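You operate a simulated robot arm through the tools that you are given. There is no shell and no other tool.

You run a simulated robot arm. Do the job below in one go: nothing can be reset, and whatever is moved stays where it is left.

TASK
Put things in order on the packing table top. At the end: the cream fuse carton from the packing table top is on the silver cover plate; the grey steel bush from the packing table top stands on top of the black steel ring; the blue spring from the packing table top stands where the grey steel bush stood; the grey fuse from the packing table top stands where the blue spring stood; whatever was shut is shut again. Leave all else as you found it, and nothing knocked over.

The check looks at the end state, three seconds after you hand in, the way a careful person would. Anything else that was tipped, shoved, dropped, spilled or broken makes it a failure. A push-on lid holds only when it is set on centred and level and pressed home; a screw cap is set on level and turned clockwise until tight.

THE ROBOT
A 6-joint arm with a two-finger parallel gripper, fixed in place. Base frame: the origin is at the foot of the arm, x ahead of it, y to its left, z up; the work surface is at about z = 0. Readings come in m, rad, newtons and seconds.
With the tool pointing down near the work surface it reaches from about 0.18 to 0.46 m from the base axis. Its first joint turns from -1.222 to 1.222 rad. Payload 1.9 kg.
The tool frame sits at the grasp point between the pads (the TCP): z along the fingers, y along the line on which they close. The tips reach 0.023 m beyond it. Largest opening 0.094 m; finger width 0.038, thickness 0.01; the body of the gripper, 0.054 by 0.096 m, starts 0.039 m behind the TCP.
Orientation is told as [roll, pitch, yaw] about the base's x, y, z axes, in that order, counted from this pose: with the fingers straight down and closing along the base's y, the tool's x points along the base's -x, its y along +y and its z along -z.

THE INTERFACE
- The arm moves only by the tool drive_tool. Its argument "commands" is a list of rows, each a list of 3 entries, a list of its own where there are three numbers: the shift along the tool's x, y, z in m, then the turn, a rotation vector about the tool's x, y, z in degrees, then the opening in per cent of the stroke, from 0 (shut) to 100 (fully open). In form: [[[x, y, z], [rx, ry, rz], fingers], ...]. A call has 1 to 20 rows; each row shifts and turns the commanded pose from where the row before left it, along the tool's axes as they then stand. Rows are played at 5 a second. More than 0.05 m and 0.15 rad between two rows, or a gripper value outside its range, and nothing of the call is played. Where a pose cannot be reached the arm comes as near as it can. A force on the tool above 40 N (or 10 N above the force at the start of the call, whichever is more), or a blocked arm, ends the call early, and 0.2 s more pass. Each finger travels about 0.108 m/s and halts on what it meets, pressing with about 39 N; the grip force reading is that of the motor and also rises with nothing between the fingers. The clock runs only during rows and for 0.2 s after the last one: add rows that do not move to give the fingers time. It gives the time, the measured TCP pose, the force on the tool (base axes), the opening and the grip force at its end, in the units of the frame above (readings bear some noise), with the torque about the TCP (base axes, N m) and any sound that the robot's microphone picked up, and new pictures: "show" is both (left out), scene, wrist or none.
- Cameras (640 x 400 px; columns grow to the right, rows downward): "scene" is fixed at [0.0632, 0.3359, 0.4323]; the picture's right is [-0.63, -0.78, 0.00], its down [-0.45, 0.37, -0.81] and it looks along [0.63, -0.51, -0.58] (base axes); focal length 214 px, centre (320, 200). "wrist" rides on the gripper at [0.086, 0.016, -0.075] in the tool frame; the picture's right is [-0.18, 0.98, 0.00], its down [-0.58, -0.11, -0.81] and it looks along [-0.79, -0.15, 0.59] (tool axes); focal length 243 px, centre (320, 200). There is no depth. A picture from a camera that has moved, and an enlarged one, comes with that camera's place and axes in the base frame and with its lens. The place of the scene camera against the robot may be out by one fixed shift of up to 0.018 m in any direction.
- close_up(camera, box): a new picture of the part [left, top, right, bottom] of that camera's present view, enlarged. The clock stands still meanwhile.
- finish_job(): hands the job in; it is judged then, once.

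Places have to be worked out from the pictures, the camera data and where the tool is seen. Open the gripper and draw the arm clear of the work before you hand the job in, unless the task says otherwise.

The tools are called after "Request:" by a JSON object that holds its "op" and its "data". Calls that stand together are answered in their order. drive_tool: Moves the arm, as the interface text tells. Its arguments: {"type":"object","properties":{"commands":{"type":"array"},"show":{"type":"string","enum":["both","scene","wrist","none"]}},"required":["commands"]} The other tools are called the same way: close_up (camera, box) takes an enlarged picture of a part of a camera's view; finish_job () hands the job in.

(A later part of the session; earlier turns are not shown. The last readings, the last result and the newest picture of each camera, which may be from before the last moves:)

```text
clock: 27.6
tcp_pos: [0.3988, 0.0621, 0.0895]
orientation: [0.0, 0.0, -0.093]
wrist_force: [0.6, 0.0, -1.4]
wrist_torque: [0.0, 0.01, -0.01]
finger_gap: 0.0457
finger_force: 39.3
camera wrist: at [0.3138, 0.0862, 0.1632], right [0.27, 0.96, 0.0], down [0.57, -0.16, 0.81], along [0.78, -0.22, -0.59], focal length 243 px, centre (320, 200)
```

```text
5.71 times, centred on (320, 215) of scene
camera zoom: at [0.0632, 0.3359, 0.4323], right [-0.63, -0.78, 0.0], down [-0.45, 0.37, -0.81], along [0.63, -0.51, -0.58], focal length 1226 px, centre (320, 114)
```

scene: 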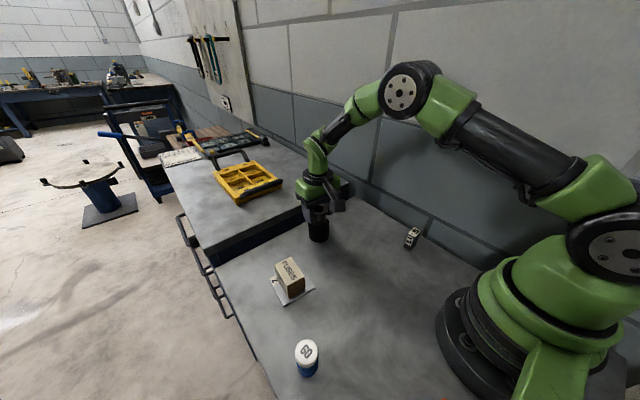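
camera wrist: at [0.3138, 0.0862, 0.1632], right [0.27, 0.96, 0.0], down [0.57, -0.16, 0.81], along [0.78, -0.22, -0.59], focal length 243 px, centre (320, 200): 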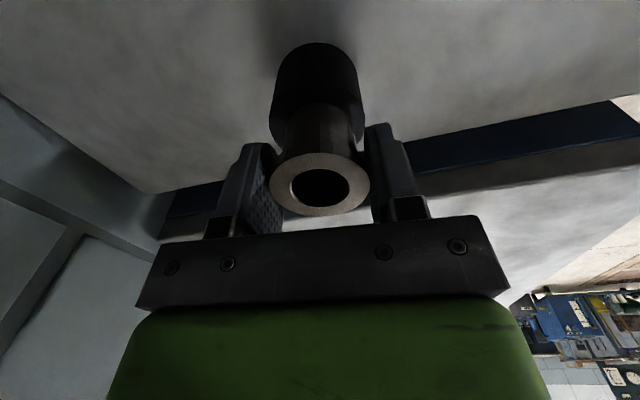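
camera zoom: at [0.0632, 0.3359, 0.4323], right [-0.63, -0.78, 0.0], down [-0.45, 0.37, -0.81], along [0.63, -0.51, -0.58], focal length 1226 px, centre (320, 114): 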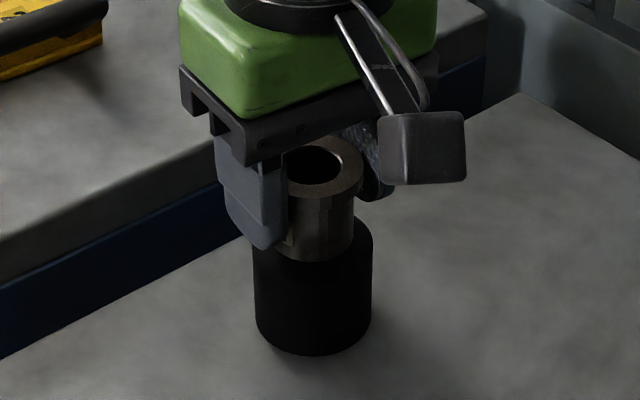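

The wrist and scene views both put the ring about 2.5 mm farther in +x and 1.5 mm toward -y from the bush. I'll correct this and descend slowly to touch.

Request:
{"op": "drive_tool", "data": {"commands": [[[-0.0023, -0.0015, 0], [0, 0, 0], 40], [[0, 0, 0.002], [0, 0, 0], 40], [[0, 0, 0.001], [0, 0, 0], 40], [[0, 0, 0], [0, 0, 0], 40], [[0, 0, 0], [0, 0, 0], 40]], "show": "both"}}

Request:
{"op": "close_up", "data": {"camera": "wrist", "box": [200, 30, 440, 230]}}

Request:
{"op": "close_up", "data": {"camera": "scene", "box": [280, 180, 360, 250]}}

```text
clock: 28.8
tcp_pos: [0.4004, 0.0618, 0.0858]
orientation: [0.0, -0.001, -0.092]
wrist_force: [0.4, -0.6, -2.9]
wrist_torque: [0.02, -0.05, 0.02]
finger_gap: 0.0455
finger_force: 39.6
camera wrist: at [0.3159, 0.0855, 0.1601], right [0.27, 0.96, 0.0], down [0.57, -0.16, 0.81], along [0.78, -0.22, -0.59], focal length 243 px, centre (320, 200)
```

scene: 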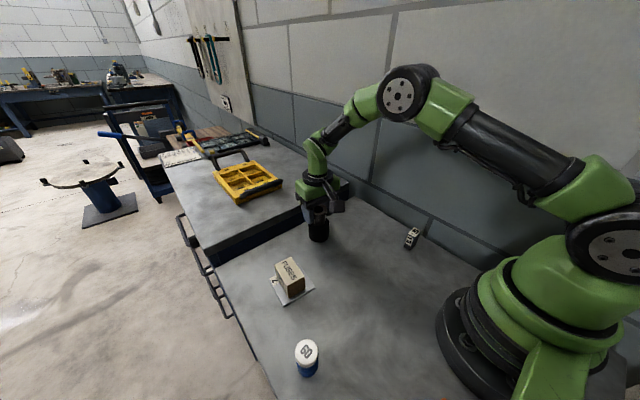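
wrist: 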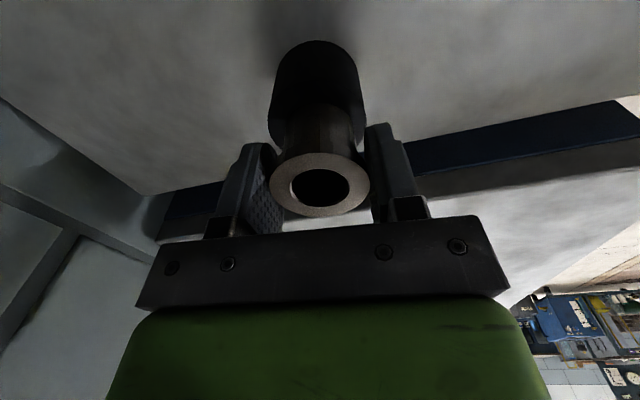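

```text
2.00 times, centred on (320, 130) of wrist
camera zoom: at [0.3159, 0.0855, 0.1601], right [0.27, 0.96, 0.0], down [0.57, -0.16, 0.81], along [0.78, -0.22, -0.59], focal length 485 px, centre (320, 340)
```

zoom: 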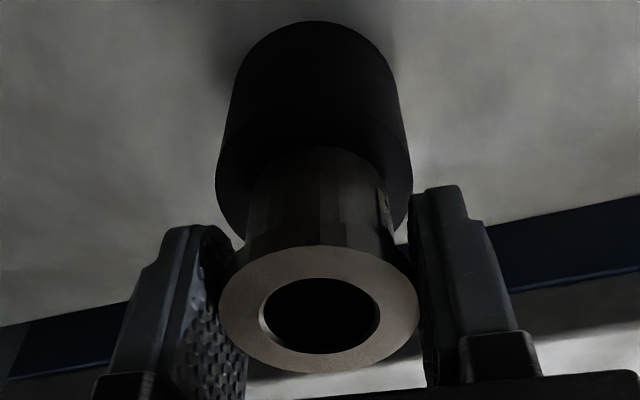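

```text
5.71 times, centred on (320, 215) of scene
camera zoom: at [0.0632, 0.3359, 0.4323], right [-0.63, -0.78, 0.0], down [-0.45, 0.37, -0.81], along [0.63, -0.51, -0.58], focal length 1226 px, centre (320, 114)
```

zoom: 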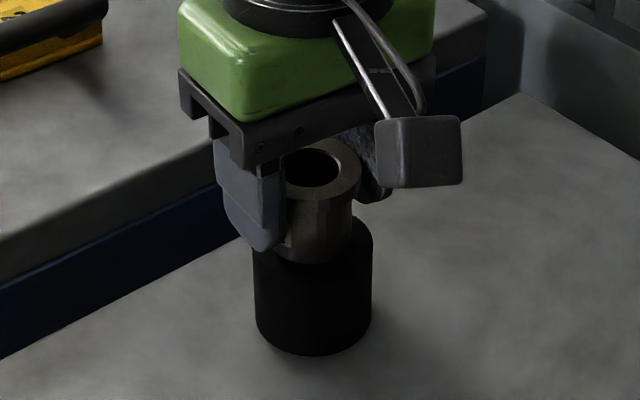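

Fore-aft now matches; there is still about a 1.5 mm offset to one side, because small reversals seem to be absorbed by slack. I'll nudge -y a bit more and check.

Request:
{"op": "drive_tool", "data": {"commands": [[[-0.0003, -0.0015, 0], [0, 0, 0], 40], [[0, 0, 0], [0, 0, 0], 40], [[0, 0, 0], [0, 0, 0], 40]], "show": "wrist"}}

Request:
{"op": "close_up", "data": {"camera": "wrist", "box": [200, 30, 440, 230]}}

```text
clock: 29.6
tcp_pos: [0.4005, 0.0601, 0.0849]
orientation: [0.0, -0.002, -0.092]
wrist_force: [0.3, -0.5, -1.1]
wrist_torque: [-0.03, 0.0, -0.02]
finger_gap: 0.0455
finger_force: 39.0
camera wrist: at [0.3158, 0.0838, 0.1602], right [0.27, 0.96, 0.0], down [0.57, -0.16, 0.81], along [0.78, -0.22, -0.59], focal length 243 px, centre (320, 200)
```

wrist: 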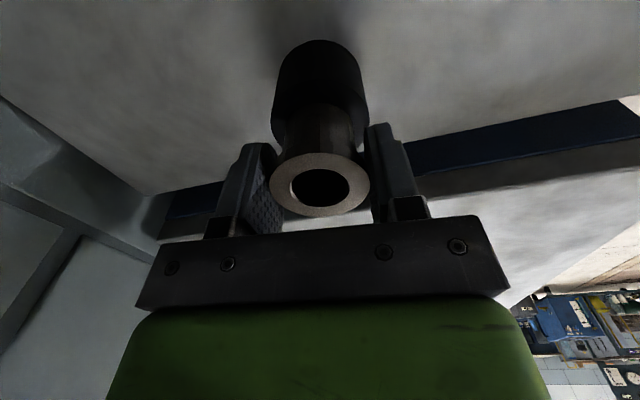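

```text
2.00 times, centred on (320, 130) of wrist
camera zoom: at [0.3158, 0.0838, 0.1602], right [0.27, 0.96, 0.0], down [0.57, -0.16, 0.81], along [0.78, -0.22, -0.59], focal length 485 px, centre (320, 340)
```

zoom: 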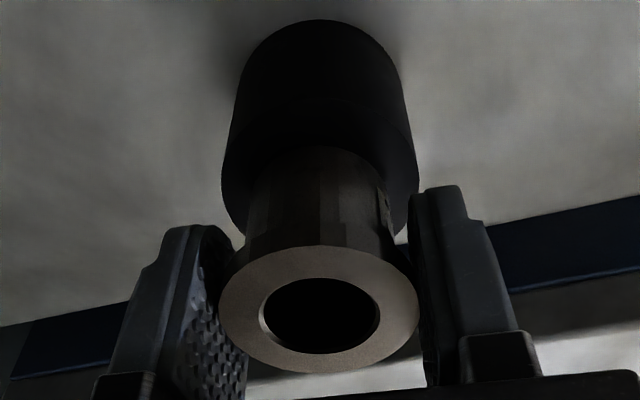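

The bush is now centred over the ring. I'll lower in 1 mm steps until contact shows.

Request:
{"op": "drive_tool", "data": {"commands": [[[0, 0, 0.001], [0, 0, 0], 40], [[0, 0, 0.001], [0, 0, 0], 40], [[0, 0, 0], [0, 0, 0], 40]], "show": "none"}}

```text
clock: 30.4
tcp_pos: [0.3997, 0.06, 0.0823]
orientation: [0.0, -0.003, -0.093]
wrist_force: [0.3, 0.0, -1.6]
wrist_torque: [0.0, -0.01, -0.04]
finger_gap: 0.0453
finger_force: 39.0
```

No contact yet (force -1.6 N is the bush's weight). Lowering further, 0.5–1 mm at a time.

Request:
{"op": "drive_tool", "data": {"commands": [[[0, 0, 0.001], [0, 0, 0], 40], [[0, 0, 0], [0, 0, 0], 40]], "show": "none"}}

```text
clock: 31.0
tcp_pos: [0.401, 0.0608, 0.0817]
orientation: [0.0, -0.002, -0.091]
wrist_force: [0.4, -0.4, -1.4]
wrist_torque: [0.02, -0.01, -0.01]
finger_gap: 0.0454
finger_force: 40.0
```

Request:
{"op": "drive_tool", "data": {"commands": [[[0, 0, 0.001], [0, 0, 0], 40], [[0, 0, 0], [0, 0, 0], 40]], "show": "none"}}

```text
clock: 31.6
tcp_pos: [0.4001, 0.0609, 0.0809]
orientation: [0.002, -0.002, -0.091]
wrist_force: [0.5, -0.2, -2.6]
wrist_torque: [0.02, -0.02, 0.02]
finger_gap: 0.0454
finger_force: 39.2
```

Still free at z 0.081, so the ring top is slightly lower than I estimated. Continuing in small steps.

Request:
{"op": "drive_tool", "data": {"commands": [[[0, 0, 0.001], [0, 0, 0], 40], [[0, 0, 0], [0, 0, 0], 40]], "show": "none"}}

```text
clock: 32.2
tcp_pos: [0.4006, 0.0601, 0.0795]
orientation: [0.0, 0.0, -0.094]
wrist_force: [-1.9, -0.5, 2.5]
wrist_torque: [-0.09, 0.09, -0.01]
finger_gap: 0.0454
finger_force: 39.3
```

Contact (force changed by about 4 N). I'll relax very slightly and release slowly.

Request:
{"op": "drive_tool", "data": {"commands": [[[0, 0, -0.0003], [0, 0, 0], 40], [[0, 0, 0], [0, 0, 0], 50], [[0, 0, 0], [0, 0, 0], 56], [[0, 0, 0], [0, 0, 0], 66], [[0, 0, 0], [0, 0, 0], 78], [[0, 0, 0], [0, 0, 0], 78]], "show": "both"}}

Request:
{"op": "close_up", "data": {"camera": "wrist", "box": [200, 30, 440, 230]}}

Request:
{"op": "close_up", "data": {"camera": "scene", "box": [280, 180, 360, 250]}}

```text
clock: 33.6
tcp_pos: [0.401, 0.0593, 0.0798]
orientation: [-0.001, -0.002, -0.093]
wrist_force: [1.3, -0.7, -0.1]
wrist_torque: [0.0, 0.0, 0.03]
finger_gap: 0.0733
finger_force: 0.0
camera wrist: at [0.316, 0.0842, 0.1551], right [0.27, 0.96, 0.0], down [0.57, -0.16, 0.81], along [0.78, -0.22, -0.59], focal length 243 px, centre (320, 200)
```

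scene: 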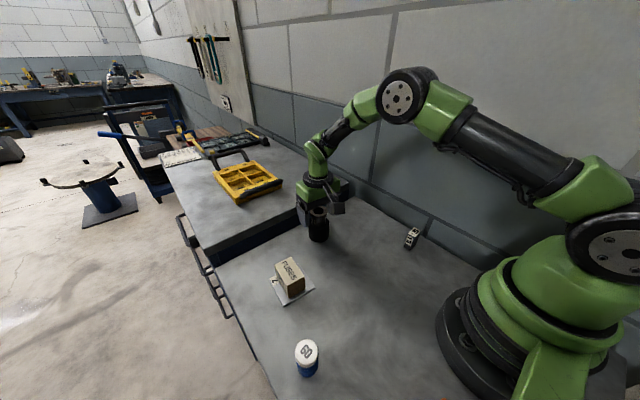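
wrist: 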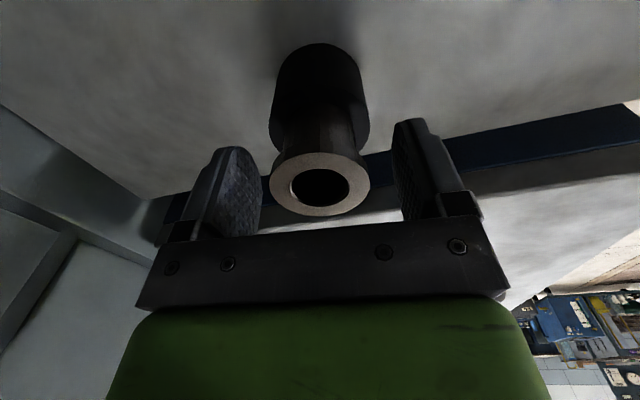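

```text
2.00 times, centred on (320, 130) of wrist
camera zoom: at [0.316, 0.0842, 0.1551], right [0.27, 0.96, 0.0], down [0.57, -0.16, 0.81], along [0.78, -0.22, -0.59], focal length 485 px, centre (320, 340)
```

zoom: 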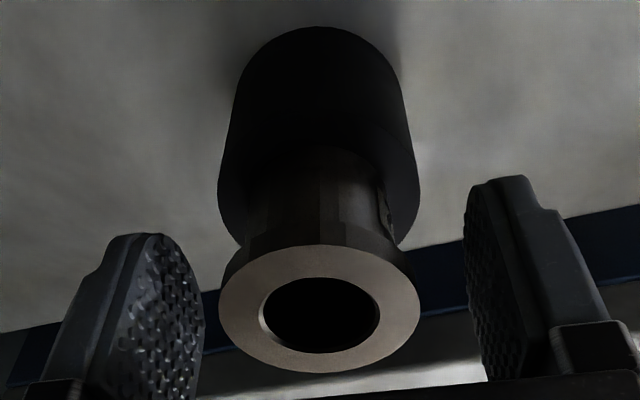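

```text
5.71 times, centred on (320, 215) of scene
camera zoom: at [0.0632, 0.3359, 0.4323], right [-0.63, -0.78, 0.0], down [-0.45, 0.37, -0.81], along [0.63, -0.51, -0.58], focal length 1226 px, centre (320, 114)
```

zoom: 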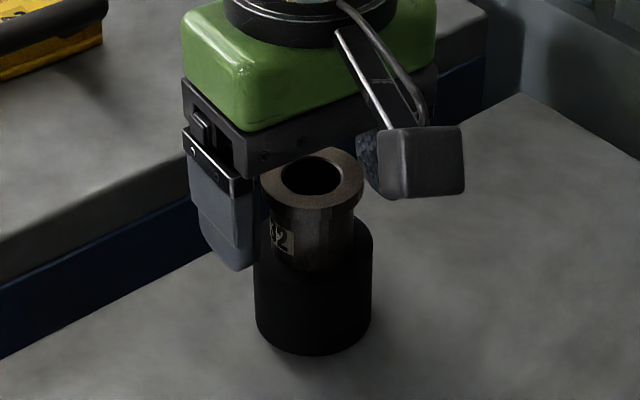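

The bush stands centred and level on the ring. I'll lift straight up well clear and then go to view the spring from above.

Request:
{"op": "drive_tool", "data": {"commands": [[[0, 0, -0.02], [0, 0, 0], 78], [[0, 0, -0.04], [0, 0, 0], 78], [[0, 0, -0.04], [0, 0, 0], 78], [[0.02974, 0.02216, 0], [0, 0, 0], 78], [[0.02974, 0.02216, 0], [0, 0, 0], 78], [[0.02974, 0.02216, 0], [0, 0, 0], 78], [[0.02974, 0.02216, 0], [0, 0, 0], 78], [[0.02974, 0.02216, 0], [0, 0, 0], 78], [[0.02974, 0.02216, 0], [0, 0, 0], 78], [[0.02974, 0.02216, 0], [0, 0, 0], 78], [[0.02974, 0.02216, 0], [0, 0, 0], 78], [[0, 0, 0], [0, 0, 0], 78], [[0, 0, 0], [0, 0, 0], 78]], "show": "both"}}

Request:
{"op": "close_up", "data": {"camera": "wrist", "box": [200, 0, 440, 150]}}

Request:
{"op": "close_up", "data": {"camera": "scene", "box": [280, 180, 360, 250]}}

```text
clock: 36.4
tcp_pos: [0.1822, 0.2577, 0.1794]
orientation: [0.001, 0.001, -0.091]
wrist_force: [-0.8, 0.0, -0.8]
wrist_torque: [0.01, -0.02, 0.01]
finger_gap: 0.0733
finger_force: 0.1
camera wrist: at [0.0971, 0.2823, 0.254], right [0.27, 0.96, 0.0], down [0.57, -0.16, 0.81], along [0.78, -0.22, -0.59], focal length 243 px, centre (320, 200)
```

scene: 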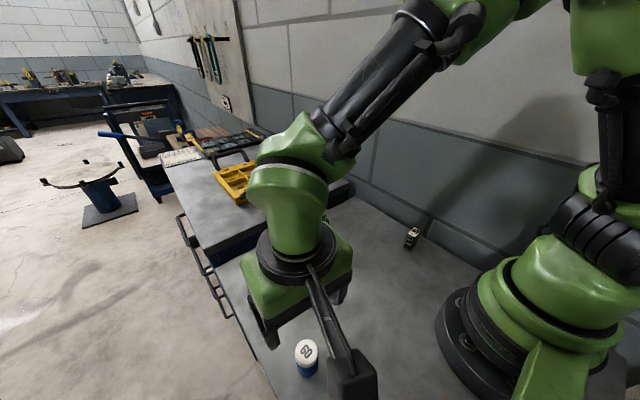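
wrist: 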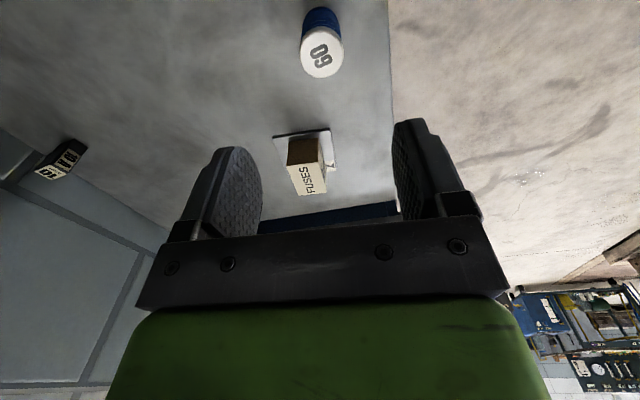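

```text
2.67 times, centred on (320, 75) of wrist
camera zoom: at [0.0971, 0.2823, 0.254], right [0.27, 0.96, 0.0], down [0.57, -0.16, 0.81], along [0.78, -0.22, -0.59], focal length 647 px, centre (320, 533)
```

zoom: 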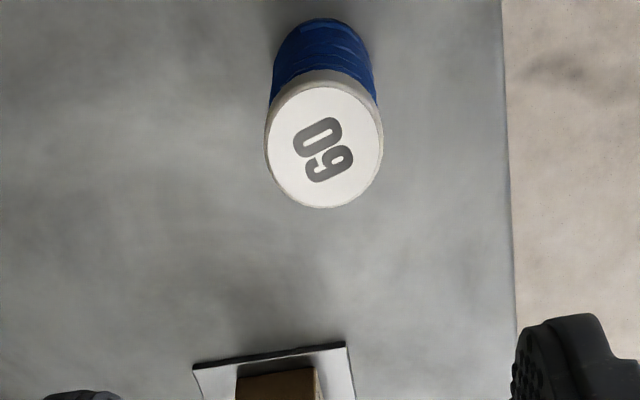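

```text
5.71 times, centred on (320, 215) of scene
camera zoom: at [0.0632, 0.3359, 0.4323], right [-0.63, -0.78, 0.0], down [-0.45, 0.37, -0.81], along [0.63, -0.51, -0.58], focal length 1226 px, centre (320, 114)
```

zoom: 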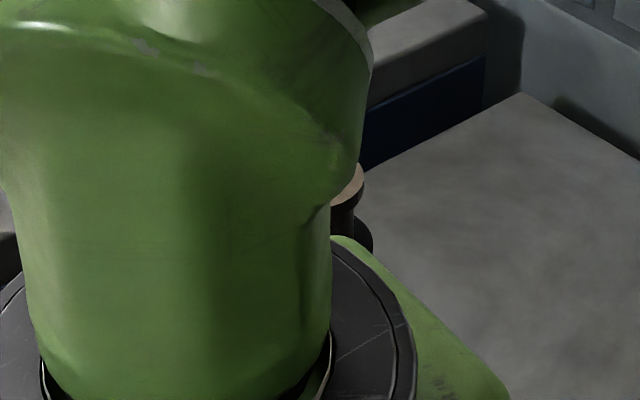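

The spring's top is at about (0.1795, 0.260), z 0.054, with a cap about 35 mm wide. I'll trim, descend part way, and look again.

Request:
{"op": "drive_tool", "data": {"commands": [[[0.0029, 0.0023, 0.02], [0, 0, 0], 78], [[0, 0, 0.03], [0, 0, 0], 78], [[0, 0, 0.03], [0, 0, 0], 78], [[0, 0, 0], [0, 0, 0], 78], [[0, 0, 0], [0, 0, 0], 78]], "show": "both"}}

Request:
{"op": "close_up", "data": {"camera": "wrist", "box": [200, 20, 440, 220]}}

```text
clock: 37.6
tcp_pos: [0.1798, 0.2619, 0.1008]
orientation: [0.002, -0.001, -0.092]
wrist_force: [-0.5, 1.3, -0.5]
wrist_torque: [0.01, -0.03, 0.03]
finger_gap: 0.0734
finger_force: 0.1
camera wrist: at [0.0937, 0.2857, 0.176], right [0.27, 0.96, 0.0], down [0.57, -0.16, 0.81], along [0.78, -0.22, -0.59], focal length 243 px, centre (320, 200)
```

scene: 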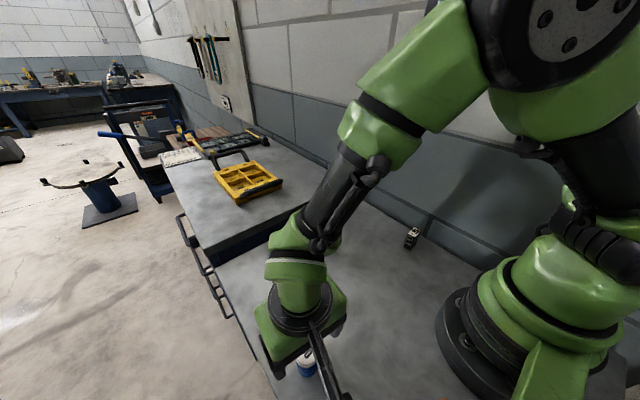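
wrist: 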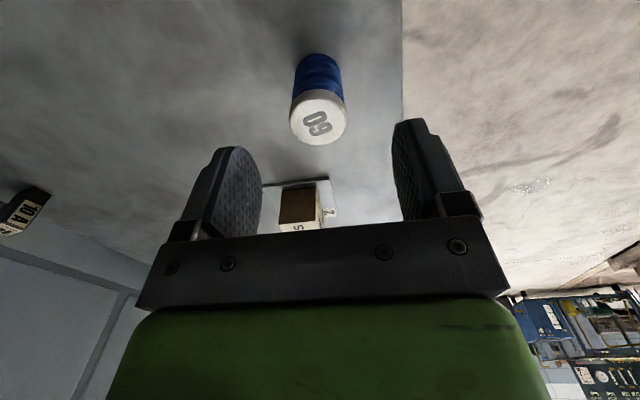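

```text
2.00 times, centred on (320, 120) of wrist
camera zoom: at [0.0937, 0.2857, 0.176], right [0.27, 0.96, 0.0], down [0.57, -0.16, 0.81], along [0.78, -0.22, -0.59], focal length 485 px, centre (320, 360)
```

zoom: 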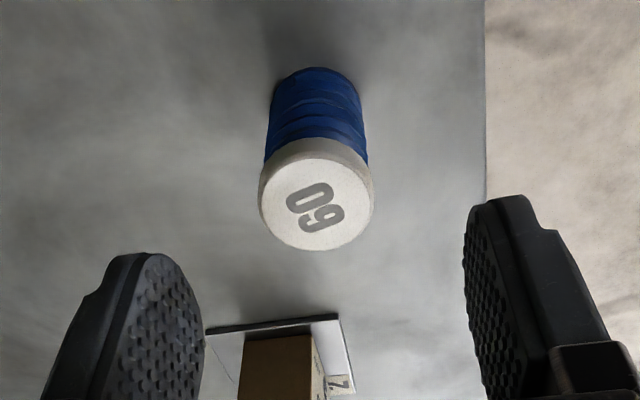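

The spring's cap is about 2 mm beyond the TCP in x and 1 mm to -y. I'll adjust and descend to z about 0.043 so the pads reach the upper body and cap.

Request:
{"op": "drive_tool", "data": {"commands": [[[-0.002, -0.0015, 0.02], [0, 0, 0], 78], [[0, 0, 0.02], [0, 0, 0], 78], [[0, 0, 0.018], [0, 0, 0], 78], [[0, 0, 0], [0, 0, 0], 78], [[0, 0, 0], [0, 0, 0], 78]], "show": "both"}}

Request:
{"op": "close_up", "data": {"camera": "wrist", "box": [200, 80, 440, 250]}}

```text
clock: 38.8
tcp_pos: [0.1808, 0.26, 0.0432]
orientation: [-0.001, -0.001, -0.093]
wrist_force: [0.7, 0.4, 0.8]
wrist_torque: [0.01, 0.02, 0.0]
finger_gap: 0.0734
finger_force: 0.0
camera wrist: at [0.095, 0.2833, 0.118], right [0.27, 0.96, 0.0], down [0.57, -0.16, 0.81], along [0.78, -0.22, -0.59], focal length 243 px, centre (320, 200)
```

scene: 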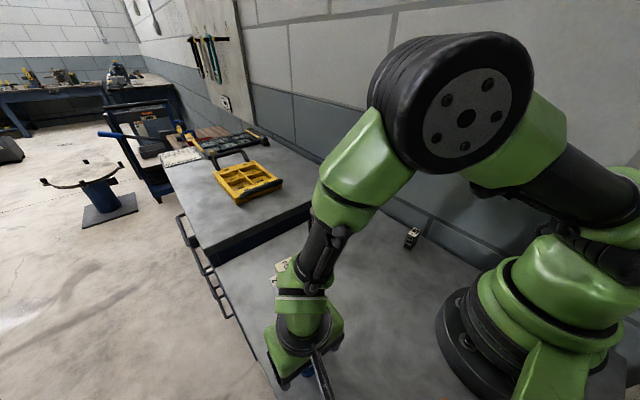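
wrist: 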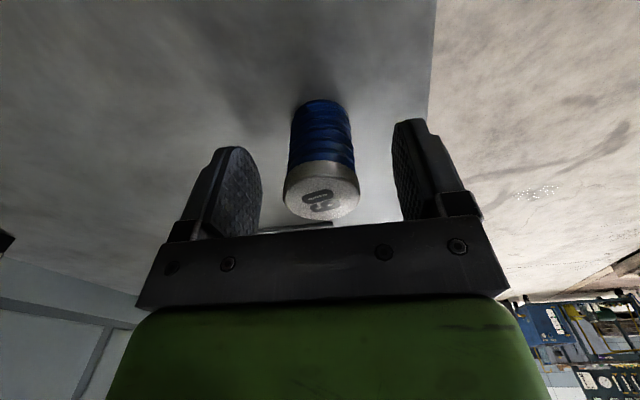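

```text
2.35 times, centred on (320, 165) of wrist
camera zoom: at [0.095, 0.2833, 0.118], right [0.27, 0.96, 0.0], down [0.57, -0.16, 0.81], along [0.78, -0.22, -0.59], focal length 571 px, centre (320, 282)
```

zoom: 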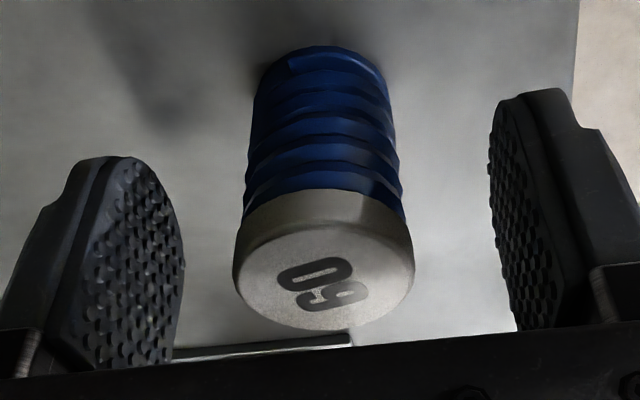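

The spring is well centred between the pads. Closing on its cap, and noting its spot as about (0.181, 0.2603).

Request:
{"op": "drive_tool", "data": {"commands": [[[0, 0, 0], [0, 0, 0], 60], [[0, 0, 0], [0, 0, 0], 46], [[0, 0, 0], [0, 0, 0], 38], [[0, 0, 0], [0, 0, 0], 29], [[0, 0, 0], [0, 0, 0], 29], [[0, 0, 0], [0, 0, 0], 29]], "show": "wrist"}}

Request:
{"op": "close_up", "data": {"camera": "wrist", "box": [200, 80, 440, 250]}}

```text
clock: 40.2
tcp_pos: [0.1802, 0.2587, 0.0439]
orientation: [0.0, -0.001, -0.093]
wrist_force: [-0.6, -0.2, 1.1]
wrist_torque: [-0.06, 0.01, 0.01]
finger_gap: 0.0336
finger_force: 39.2
camera wrist: at [0.095, 0.2833, 0.1181], right [0.27, 0.96, 0.0], down [0.57, -0.16, 0.81], along [0.78, -0.22, -0.59], focal length 243 px, centre (320, 200)
```

wrist: 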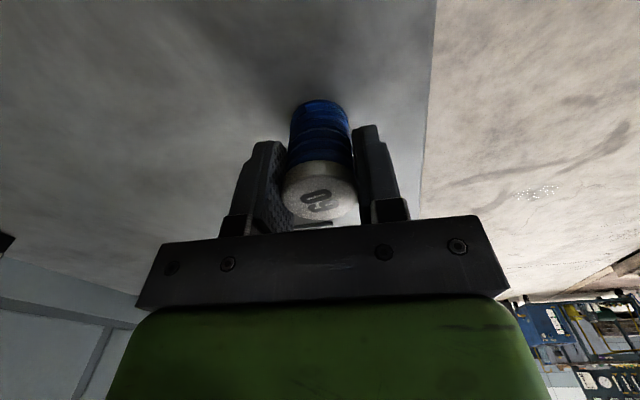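

```text
2.35 times, centred on (320, 165) of wrist
camera zoom: at [0.095, 0.2833, 0.1181], right [0.27, 0.96, 0.0], down [0.57, -0.16, 0.81], along [0.78, -0.22, -0.59], focal length 571 px, centre (320, 282)
```

zoom: 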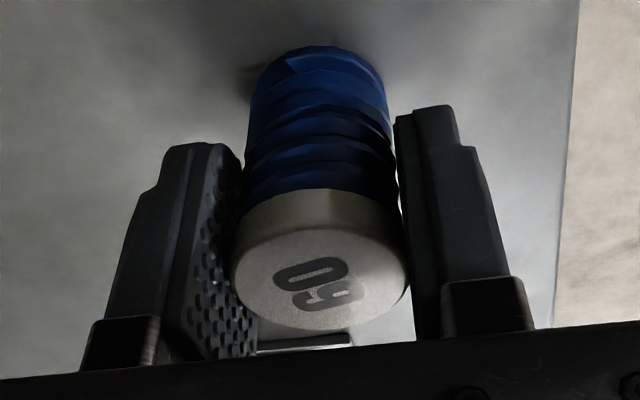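

Held at 33.6 mm. I'll lift it high enough to clear everything and carry it to where the bush stood, at (0.380, -0.080).

Request:
{"op": "drive_tool", "data": {"commands": [[[0, 0, -0.015], [0, 0, 0], 29], [[0, 0, -0.04], [0, 0, 0], 29], [[0, 0, -0.045], [0, 0, 0], 29], [[-0.0229, -0.03199, 0], [0, 0, 0], 29], [[-0.0229, -0.03199, 0], [0, 0, 0], 29], [[-0.0229, -0.03199, 0], [0, 0, 0], 29], [[-0.0229, -0.03199, 0], [0, 0, 0], 29], [[-0.0229, -0.03199, 0], [0, 0, 0], 29], [[-0.0229, -0.03199, 0], [0, 0, 0], 29], [[-0.0229, -0.03199, 0], [0, 0, 0], 29], [[-0.0229, -0.03199, 0], [0, 0, 0], 29], [[-0.0229, -0.03199, 0], [0, 0, 0], 29], [[-0.0229, -0.03199, 0], [0, 0, 0], 29], [[0, 0, 0], [0, 0, 0], 29], [[0, 0, 0], [0, 0, 0], 29]], "show": "both"}}

Request:
{"op": "drive_tool", "data": {"commands": [[[0, 0, 0], [0, 0, 0], 29]], "show": "none"}}

```text
clock: 43.4
tcp_pos: [0.3787, -0.0795, 0.1437]
orientation: [0.003, -0.002, -0.093]
wrist_force: [-0.8, 0.8, -0.9]
wrist_torque: [-0.01, 0.01, 0.03]
finger_gap: 0.0335
finger_force: 39.2
camera wrist: at [0.2929, -0.0554, 0.2179], right [0.27, 0.96, 0.0], down [0.57, -0.16, 0.81], along [0.78, -0.22, -0.59], focal length 243 px, centre (320, 200)
```

scene: 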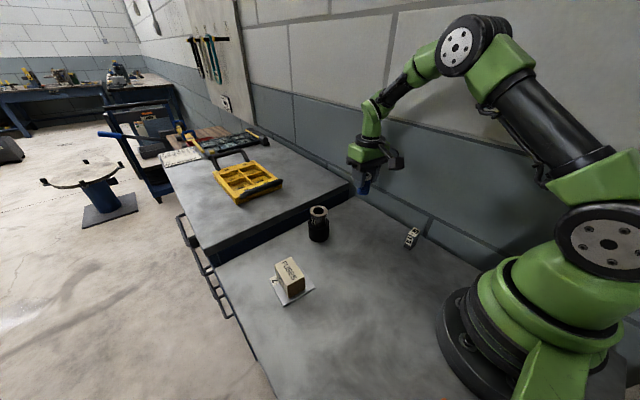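
wrist: 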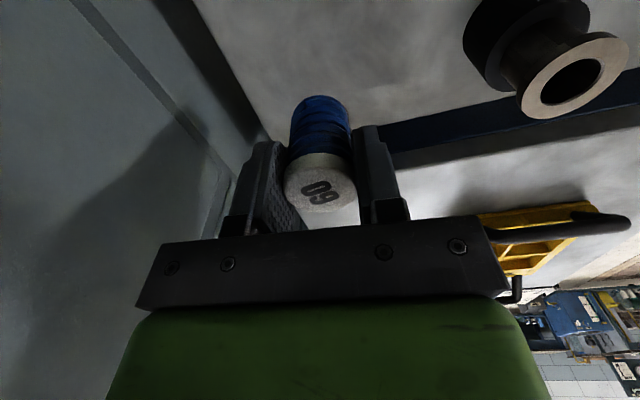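

```text
clock: 43.8
tcp_pos: [0.3771, -0.0796, 0.1436]
orientation: [0.0, -0.001, -0.091]
wrist_force: [0.6, 0.3, -0.3]
wrist_torque: [-0.02, 0.03, 0.0]
finger_gap: 0.0337
finger_force: 39.0
```

I'll shift 2 mm in +x to match the bush's spot and descend to about 8 mm above the table.

Request:
{"op": "drive_tool", "data": {"commands": [[[-0.002, 0, 0.02], [0, 0, 0], 29], [[0, 0, 0.03], [0, 0, 0], 29], [[0, 0, 0.03], [0, 0, 0], 29], [[0, 0, 0.012], [0, 0, 0], 29], [[0, 0, 0], [0, 0, 0], 29], [[0, 0, 0], [0, 0, 0], 29]], "show": "both"}}

Request:
{"op": "close_up", "data": {"camera": "scene", "box": [310, 170, 410, 250]}}

```text
clock: 45.2
tcp_pos: [0.3819, -0.0805, 0.0504]
orientation: [0.0, 0.0, -0.092]
wrist_force: [1.0, -0.1, -1.1]
wrist_torque: [-0.02, 0.02, -0.01]
finger_gap: 0.0337
finger_force: 39.0
camera wrist: at [0.2966, -0.0566, 0.1251], right [0.27, 0.96, 0.0], down [0.57, -0.16, 0.81], along [0.78, -0.22, -0.59], focal length 243 px, centre (320, 200)
```

scene: 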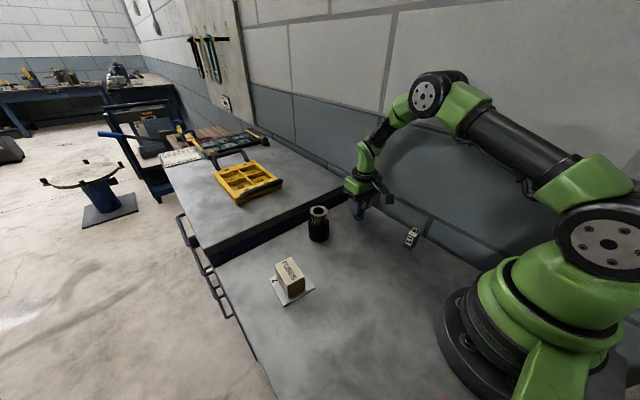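
wrist: 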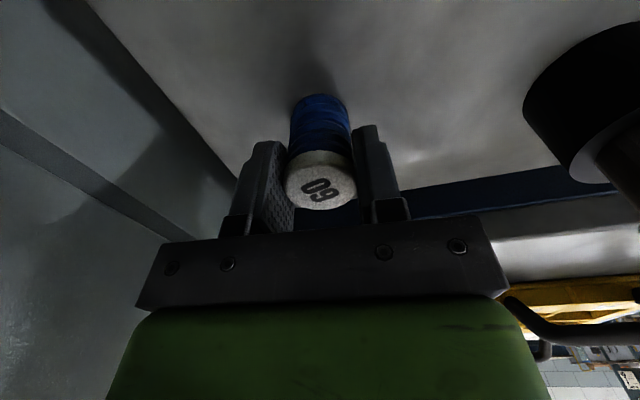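

```text
5.00 times, centred on (360, 210) of scene
camera zoom: at [0.0632, 0.3359, 0.4323], right [-0.63, -0.78, 0.0], down [-0.45, 0.37, -0.81], along [0.63, -0.51, -0.58], focal length 1072 px, centre (120, 150)
```

zoom: 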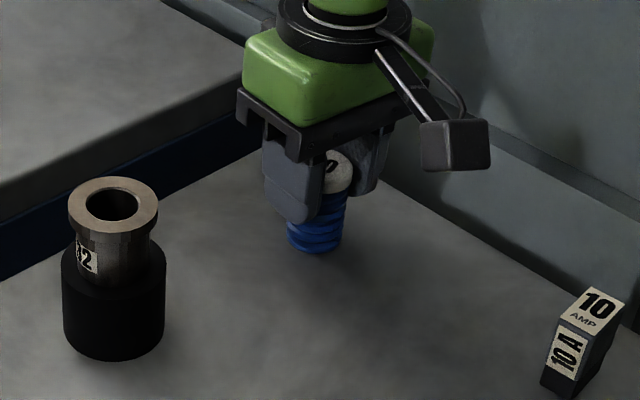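

The stack and fuse look fine. I'll enlarge the wrist view to see whether the spring has shifted in the grip.

Request:
{"op": "close_up", "data": {"camera": "wrist", "box": [200, 80, 440, 250]}}

```text
2.35 times, centred on (320, 165) of wrist
camera zoom: at [0.2966, -0.0566, 0.1251], right [0.27, 0.96, 0.0], down [0.57, -0.16, 0.81], along [0.78, -0.22, -0.59], focal length 571 px, centre (320, 282)
```

zoom: 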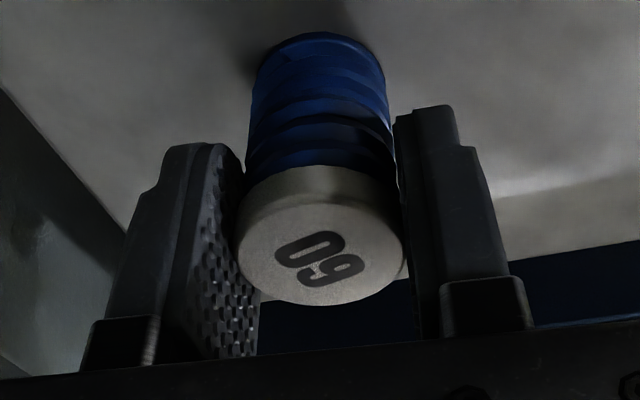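

The spring has slid about 5 mm down in the grip, still upright, so its base should be only 1–2 mm above the table. I'll lower in 1 mm steps until contact.

Request:
{"op": "drive_tool", "data": {"commands": [[[0, 0, 0.001], [0, 0, 0], 29], [[0, 0, 0], [0, 0, 0], 29]], "show": "wrist"}}

Request:
{"op": "close_up", "data": {"camera": "wrist", "box": [200, 80, 440, 250]}}

```text
clock: 45.8
tcp_pos: [0.3808, -0.0812, 0.0484]
orientation: [0.001, -0.002, -0.095]
wrist_force: [-2.3, 1.6, 9.6]
wrist_torque: [0.03, 0.13, -0.04]
finger_gap: 0.0337
finger_force: 38.9
camera wrist: at [0.2965, -0.0566, 0.1245], right [0.27, 0.96, 0.0], down [0.57, -0.16, 0.81], along [0.78, -0.22, -0.59], focal length 243 px, centre (320, 200)
```

wrist: 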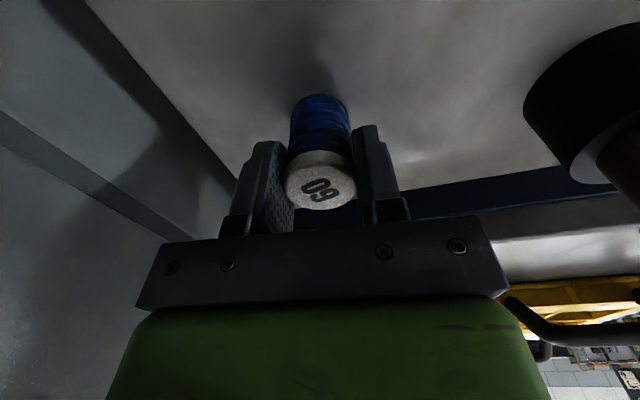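

```text
2.35 times, centred on (320, 165) of wrist
camera zoom: at [0.2965, -0.0566, 0.1245], right [0.27, 0.96, 0.0], down [0.57, -0.16, 0.81], along [0.78, -0.22, -0.59], focal length 571 px, centre (320, 282)
```

zoom: 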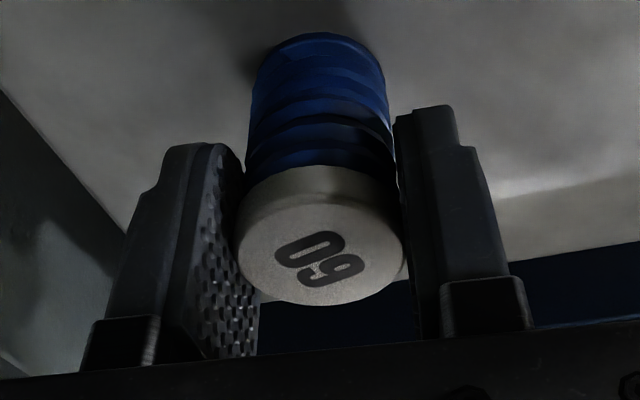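

Contact made (about 10 N) and the spring is upright. I'll ease off slightly, then open.

Request:
{"op": "drive_tool", "data": {"commands": [[[0, 0, -0.0008], [0, 0, 0], 29], [[0, 0, 0], [0, 0, 0], 29]], "show": "none"}}

```text
clock: 46.4
tcp_pos: [0.3802, -0.0801, 0.0512]
orientation: [0.001, 0.003, -0.091]
wrist_force: [-0.2, -0.6, -0.7]
wrist_torque: [-0.04, -0.02, 0.04]
finger_gap: 0.0338
finger_force: 39.2
```

Force is back to just the part's weight, so I'll lower 0.4 mm again for light contact and open slowly.

Request:
{"op": "drive_tool", "data": {"commands": [[[0, 0, 0.0004], [0, 0, 0], 29], [[0, 0, 0], [0, 0, 0], 29], [[0, 0, 0], [0, 0, 0], 37], [[0, 0, 0], [0, 0, 0], 42], [[0, 0, 0], [0, 0, 0], 52], [[0, 0, 0], [0, 0, 0], 66], [[0, 0, 0], [0, 0, 0], 72], [[0, 0, 0], [0, 0, 0], 72]], "show": "both"}}

Request:
{"op": "close_up", "data": {"camera": "wrist", "box": [200, 80, 440, 250]}}

Request:
{"op": "close_up", "data": {"camera": "scene", "box": [310, 170, 410, 250]}}

```text
clock: 48.2
tcp_pos: [0.3811, -0.0823, 0.0501]
orientation: [0.001, -0.002, -0.093]
wrist_force: [-0.5, 0.1, 0.1]
wrist_torque: [-0.01, -0.02, -0.01]
finger_gap: 0.0677
finger_force: 0.1
camera wrist: at [0.2955, -0.0571, 0.1247], right [0.27, 0.96, 0.0], down [0.57, -0.16, 0.81], along [0.78, -0.22, -0.59], focal length 243 px, centre (320, 200)
```

scene: 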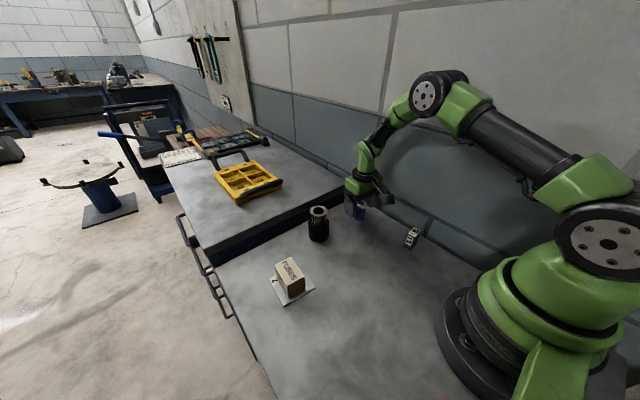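
wrist: 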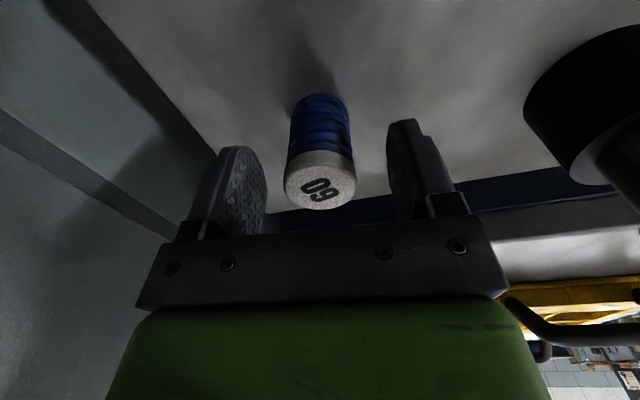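

```text
2.35 times, centred on (320, 165) of wrist
camera zoom: at [0.2955, -0.0571, 0.1247], right [0.27, 0.96, 0.0], down [0.57, -0.16, 0.81], along [0.78, -0.22, -0.59], focal length 571 px, centre (320, 282)
```

zoom: 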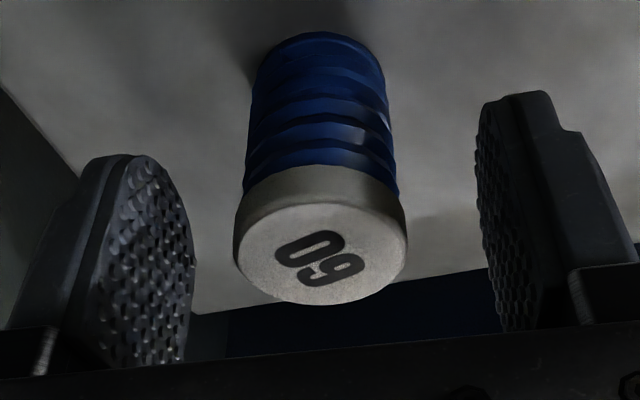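

```text
5.00 times, centred on (360, 210) of scene
camera zoom: at [0.0632, 0.3359, 0.4323], right [-0.63, -0.78, 0.0], down [-0.45, 0.37, -0.81], along [0.63, -0.51, -0.58], focal length 1072 px, centre (120, 150)
```

zoom: 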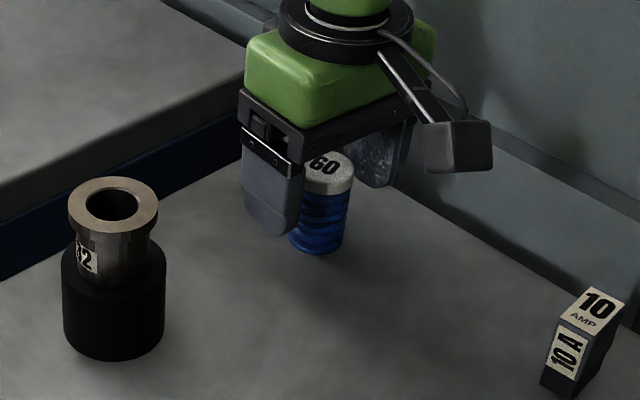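

The spring stands upright exactly where the bush was (same base pixel in the scene view). I'll lift clear, back off toward the middle, and turn the gripper so it closes across the fuse's thin side, keeping the body away from the wall.

Request:
{"op": "drive_tool", "data": {"commands": [[[0, 0, -0.02], [0, 0, 0], 72], [[0, 0, -0.04], [0, 0, 0], 72], [[0, 0, -0.045], [0, 0, 0], 72], [[0.0411, 0.0067, -0.005], [0, 0, 0], 72], [[0.0411, 0.0067, -0.005], [0, 0, 0], 72], [[0.0411, 0.0067, -0.005], [0, 0, 0], 72], [[0, 0, 0], [0, 0, 8.07], 72], [[0, 0, 0], [0, 0, 8.07], 72], [[0, 0, 0], [0, 0, 8.07], 72], [[0, 0, 0], [0, 0, 8.07], 72], [[0, 0, 0], [0, 0, 8.07], 72], [[0, 0, 0], [0, 0, 8.07], 72], [[0, 0, 0], [0, 0, 8.07], 72], [[0, 0, 0], [0, 0, 8.07], 72], [[0, 0, 0], [0, 0, 8.07], 72], [[0, 0, 0], [0, 0, 8.07], 72], [[0, 0, 0], [0, 0, 0], 72], [[0, 0, 0], [0, 0, 0], 72]], "show": "both"}}

Request:
{"op": "close_up", "data": {"camera": "scene", "box": [310, 170, 410, 250]}}

```text
clock: 52.0
tcp_pos: [0.2595, -0.0481, 0.1695]
orientation: [0.001, -0.001, -1.502]
wrist_force: [-0.5, 0.6, 0.6]
wrist_torque: [0.0, -0.02, 0.0]
finger_gap: 0.0679
finger_force: 0.1
camera wrist: at [0.2688, 0.038, 0.2443], right [0.99, -0.12, 0.0], down [-0.07, -0.59, 0.81], along [-0.09, -0.8, -0.59], focal length 243 px, centre (320, 200)
```

scene: 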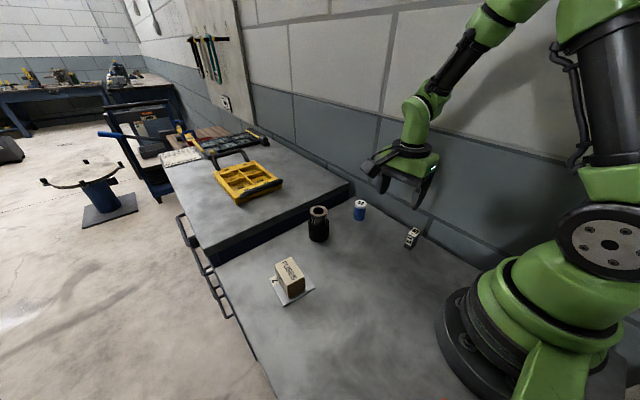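
wrist: 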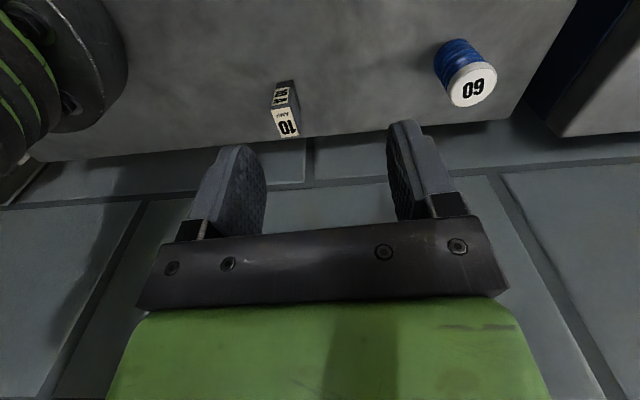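

```text
5.00 times, centred on (360, 210) of scene
camera zoom: at [0.0632, 0.3359, 0.4323], right [-0.63, -0.78, 0.0], down [-0.45, 0.37, -0.81], along [0.63, -0.51, -0.58], focal length 1072 px, centre (120, 150)
```

zoom: 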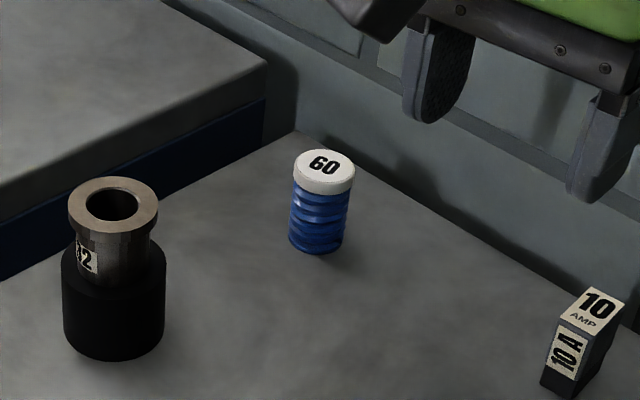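

Everything so far is standing well. Now I'll enlarge the fuse in the wrist view to measure it.

Request:
{"op": "close_up", "data": {"camera": "wrist", "box": [240, 70, 336, 150]}}

Request:
{"op": "close_up", "data": {"camera": "scene", "box": [380, 215, 444, 260]}}

```text
5.00 times, centred on (288, 110) of wrist
camera zoom: at [0.2688, 0.038, 0.2443], right [0.99, -0.12, 0.0], down [-0.07, -0.59, 0.81], along [-0.09, -0.8, -0.59], focal length 1213 px, centre (480, 650)
```

zoom: 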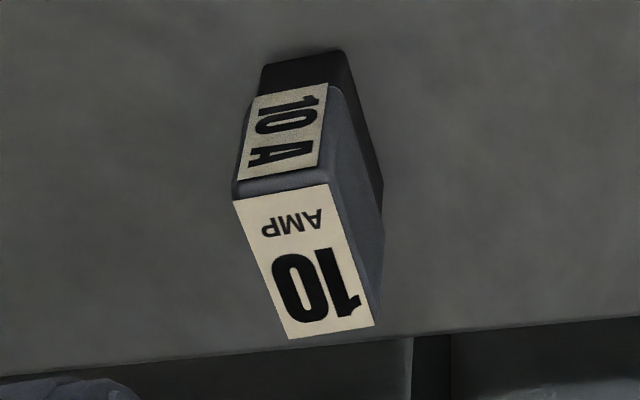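

```text
8.89 times, centred on (412, 238) of scene
camera zoom: at [0.0632, 0.3359, 0.4323], right [-0.63, -0.78, 0.0], down [-0.45, 0.37, -0.81], along [0.63, -0.51, -0.58], focal length 1906 px, centre (-498, -133)
```

zoom: 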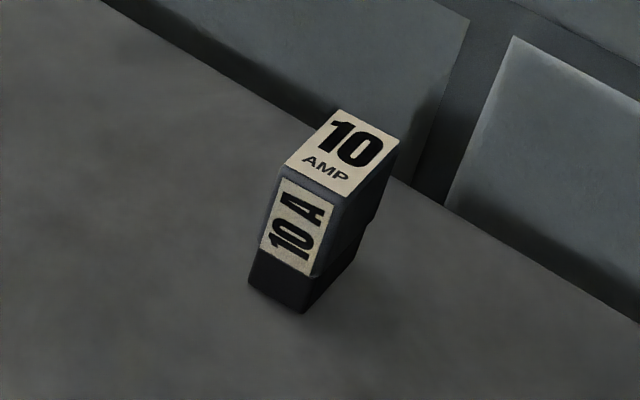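

The fuse stands at about (0.220, -0.1005), its long side lying along -85.5°, which matches the tool's present yaw. I'll move above it and lower a bit for a check.

Request:
{"op": "drive_tool", "data": {"commands": [[[-0.0248, -0.02135, 0.01], [0, 0, 0], 60], [[-0.0248, -0.02135, 0.01], [0, 0, 0], 60], [[0, 0, 0.03], [0, 0, 0], 60], [[0, 0, 0.02], [0, 0, 0], 60], [[0, 0, 0], [0, 0, 0], 60], [[0, 0, 0], [0, 0, 0], 60]], "show": "both"}}

Request:
{"op": "close_up", "data": {"camera": "wrist", "box": [200, 40, 440, 200]}}

```text
clock: 53.4
tcp_pos: [0.2195, -0.1023, 0.0987]
orientation: [0.002, -0.001, -1.501]
wrist_force: [0.2, -0.3, 0.5]
wrist_torque: [-0.01, 0.02, -0.03]
finger_gap: 0.0565
finger_force: 0.1
camera wrist: at [0.2288, -0.015, 0.1741], right [0.99, -0.12, 0.0], down [-0.07, -0.59, 0.81], along [-0.09, -0.8, -0.59], focal length 243 px, centre (320, 200)
```

scene: 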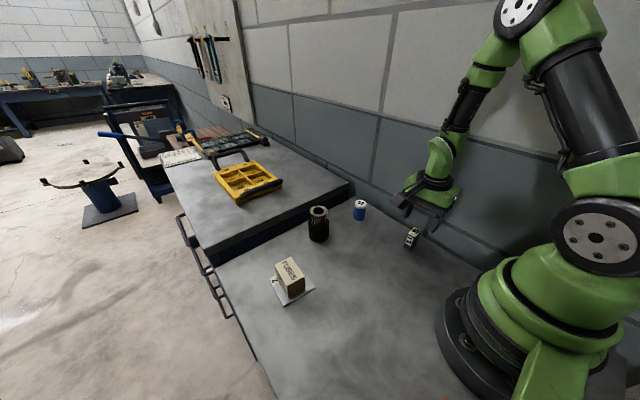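
wrist: 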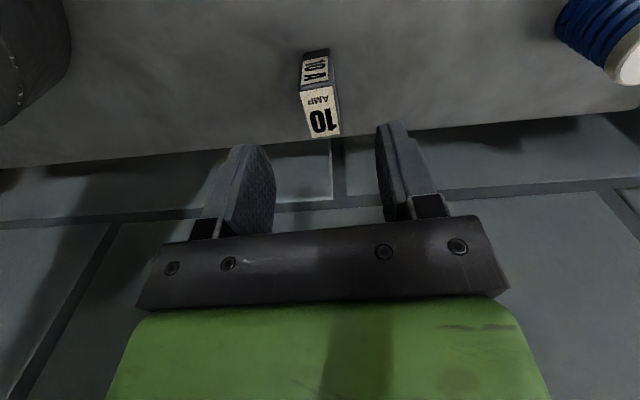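

```text
2.50 times, centred on (320, 120) of wrist
camera zoom: at [0.2288, -0.015, 0.1741], right [0.99, -0.12, 0.0], down [-0.07, -0.59, 0.81], along [-0.09, -0.8, -0.59], focal length 606 px, centre (320, 400)
```

zoom: 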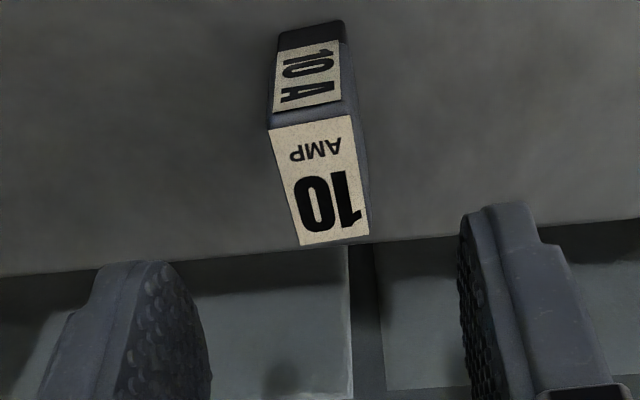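

The fuse is centred under the tool. I'll descend so the pads straddle its upper body (TCP z about 0.030).

Request:
{"op": "drive_tool", "data": {"commands": [[[0, 0.0005, 0.025], [0, 0, 0], 60], [[0, 0, 0.025], [0, 0, 0], 60], [[0, 0, 0.018], [0, 0, 0], 60], [[0, 0, 0], [0, 0, 0], 60], [[0, 0, 0], [0, 0, 0], 60]], "show": "both"}}

Request:
{"op": "close_up", "data": {"camera": "wrist", "box": [200, 80, 440, 250]}}

```text
clock: 54.6
tcp_pos: [0.2202, -0.1013, 0.032]
orientation: [0.001, 0.0, -1.501]
wrist_force: [0.4, -0.1, 0.2]
wrist_torque: [-0.01, -0.02, -0.02]
finger_gap: 0.0564
finger_force: 0.1
camera wrist: at [0.2299, -0.0142, 0.1068], right [0.99, -0.12, 0.0], down [-0.07, -0.59, 0.81], along [-0.09, -0.8, -0.59], focal length 243 px, centre (320, 200)
```

scene: 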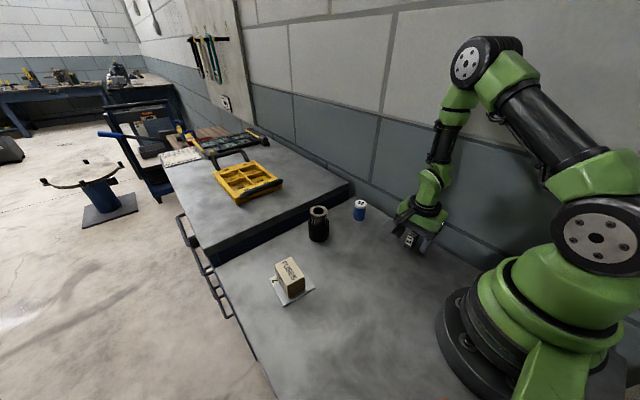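
wrist: 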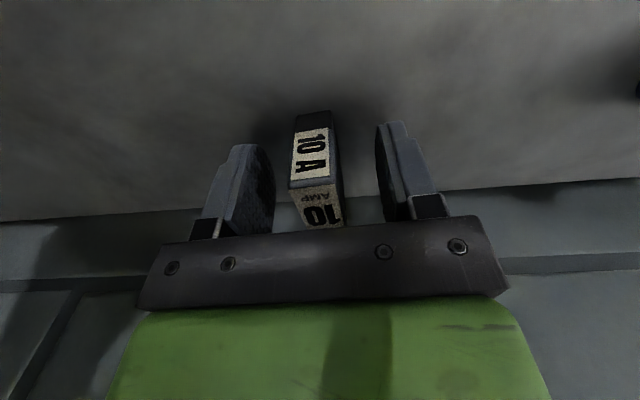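

```text
2.35 times, centred on (320, 165) of wrist
camera zoom: at [0.2299, -0.0142, 0.1068], right [0.99, -0.12, 0.0], down [-0.07, -0.59, 0.81], along [-0.09, -0.8, -0.59], focal length 571 px, centre (320, 282)
```

zoom: 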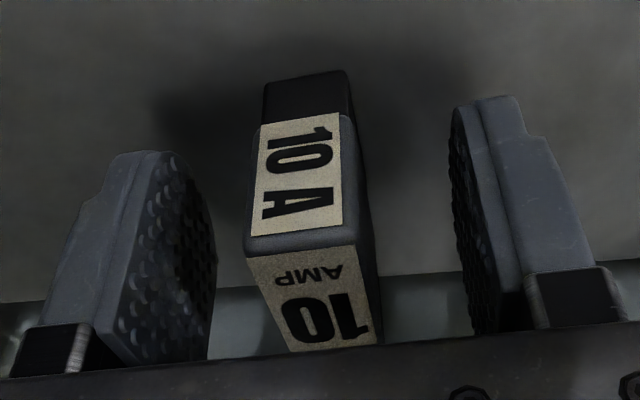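

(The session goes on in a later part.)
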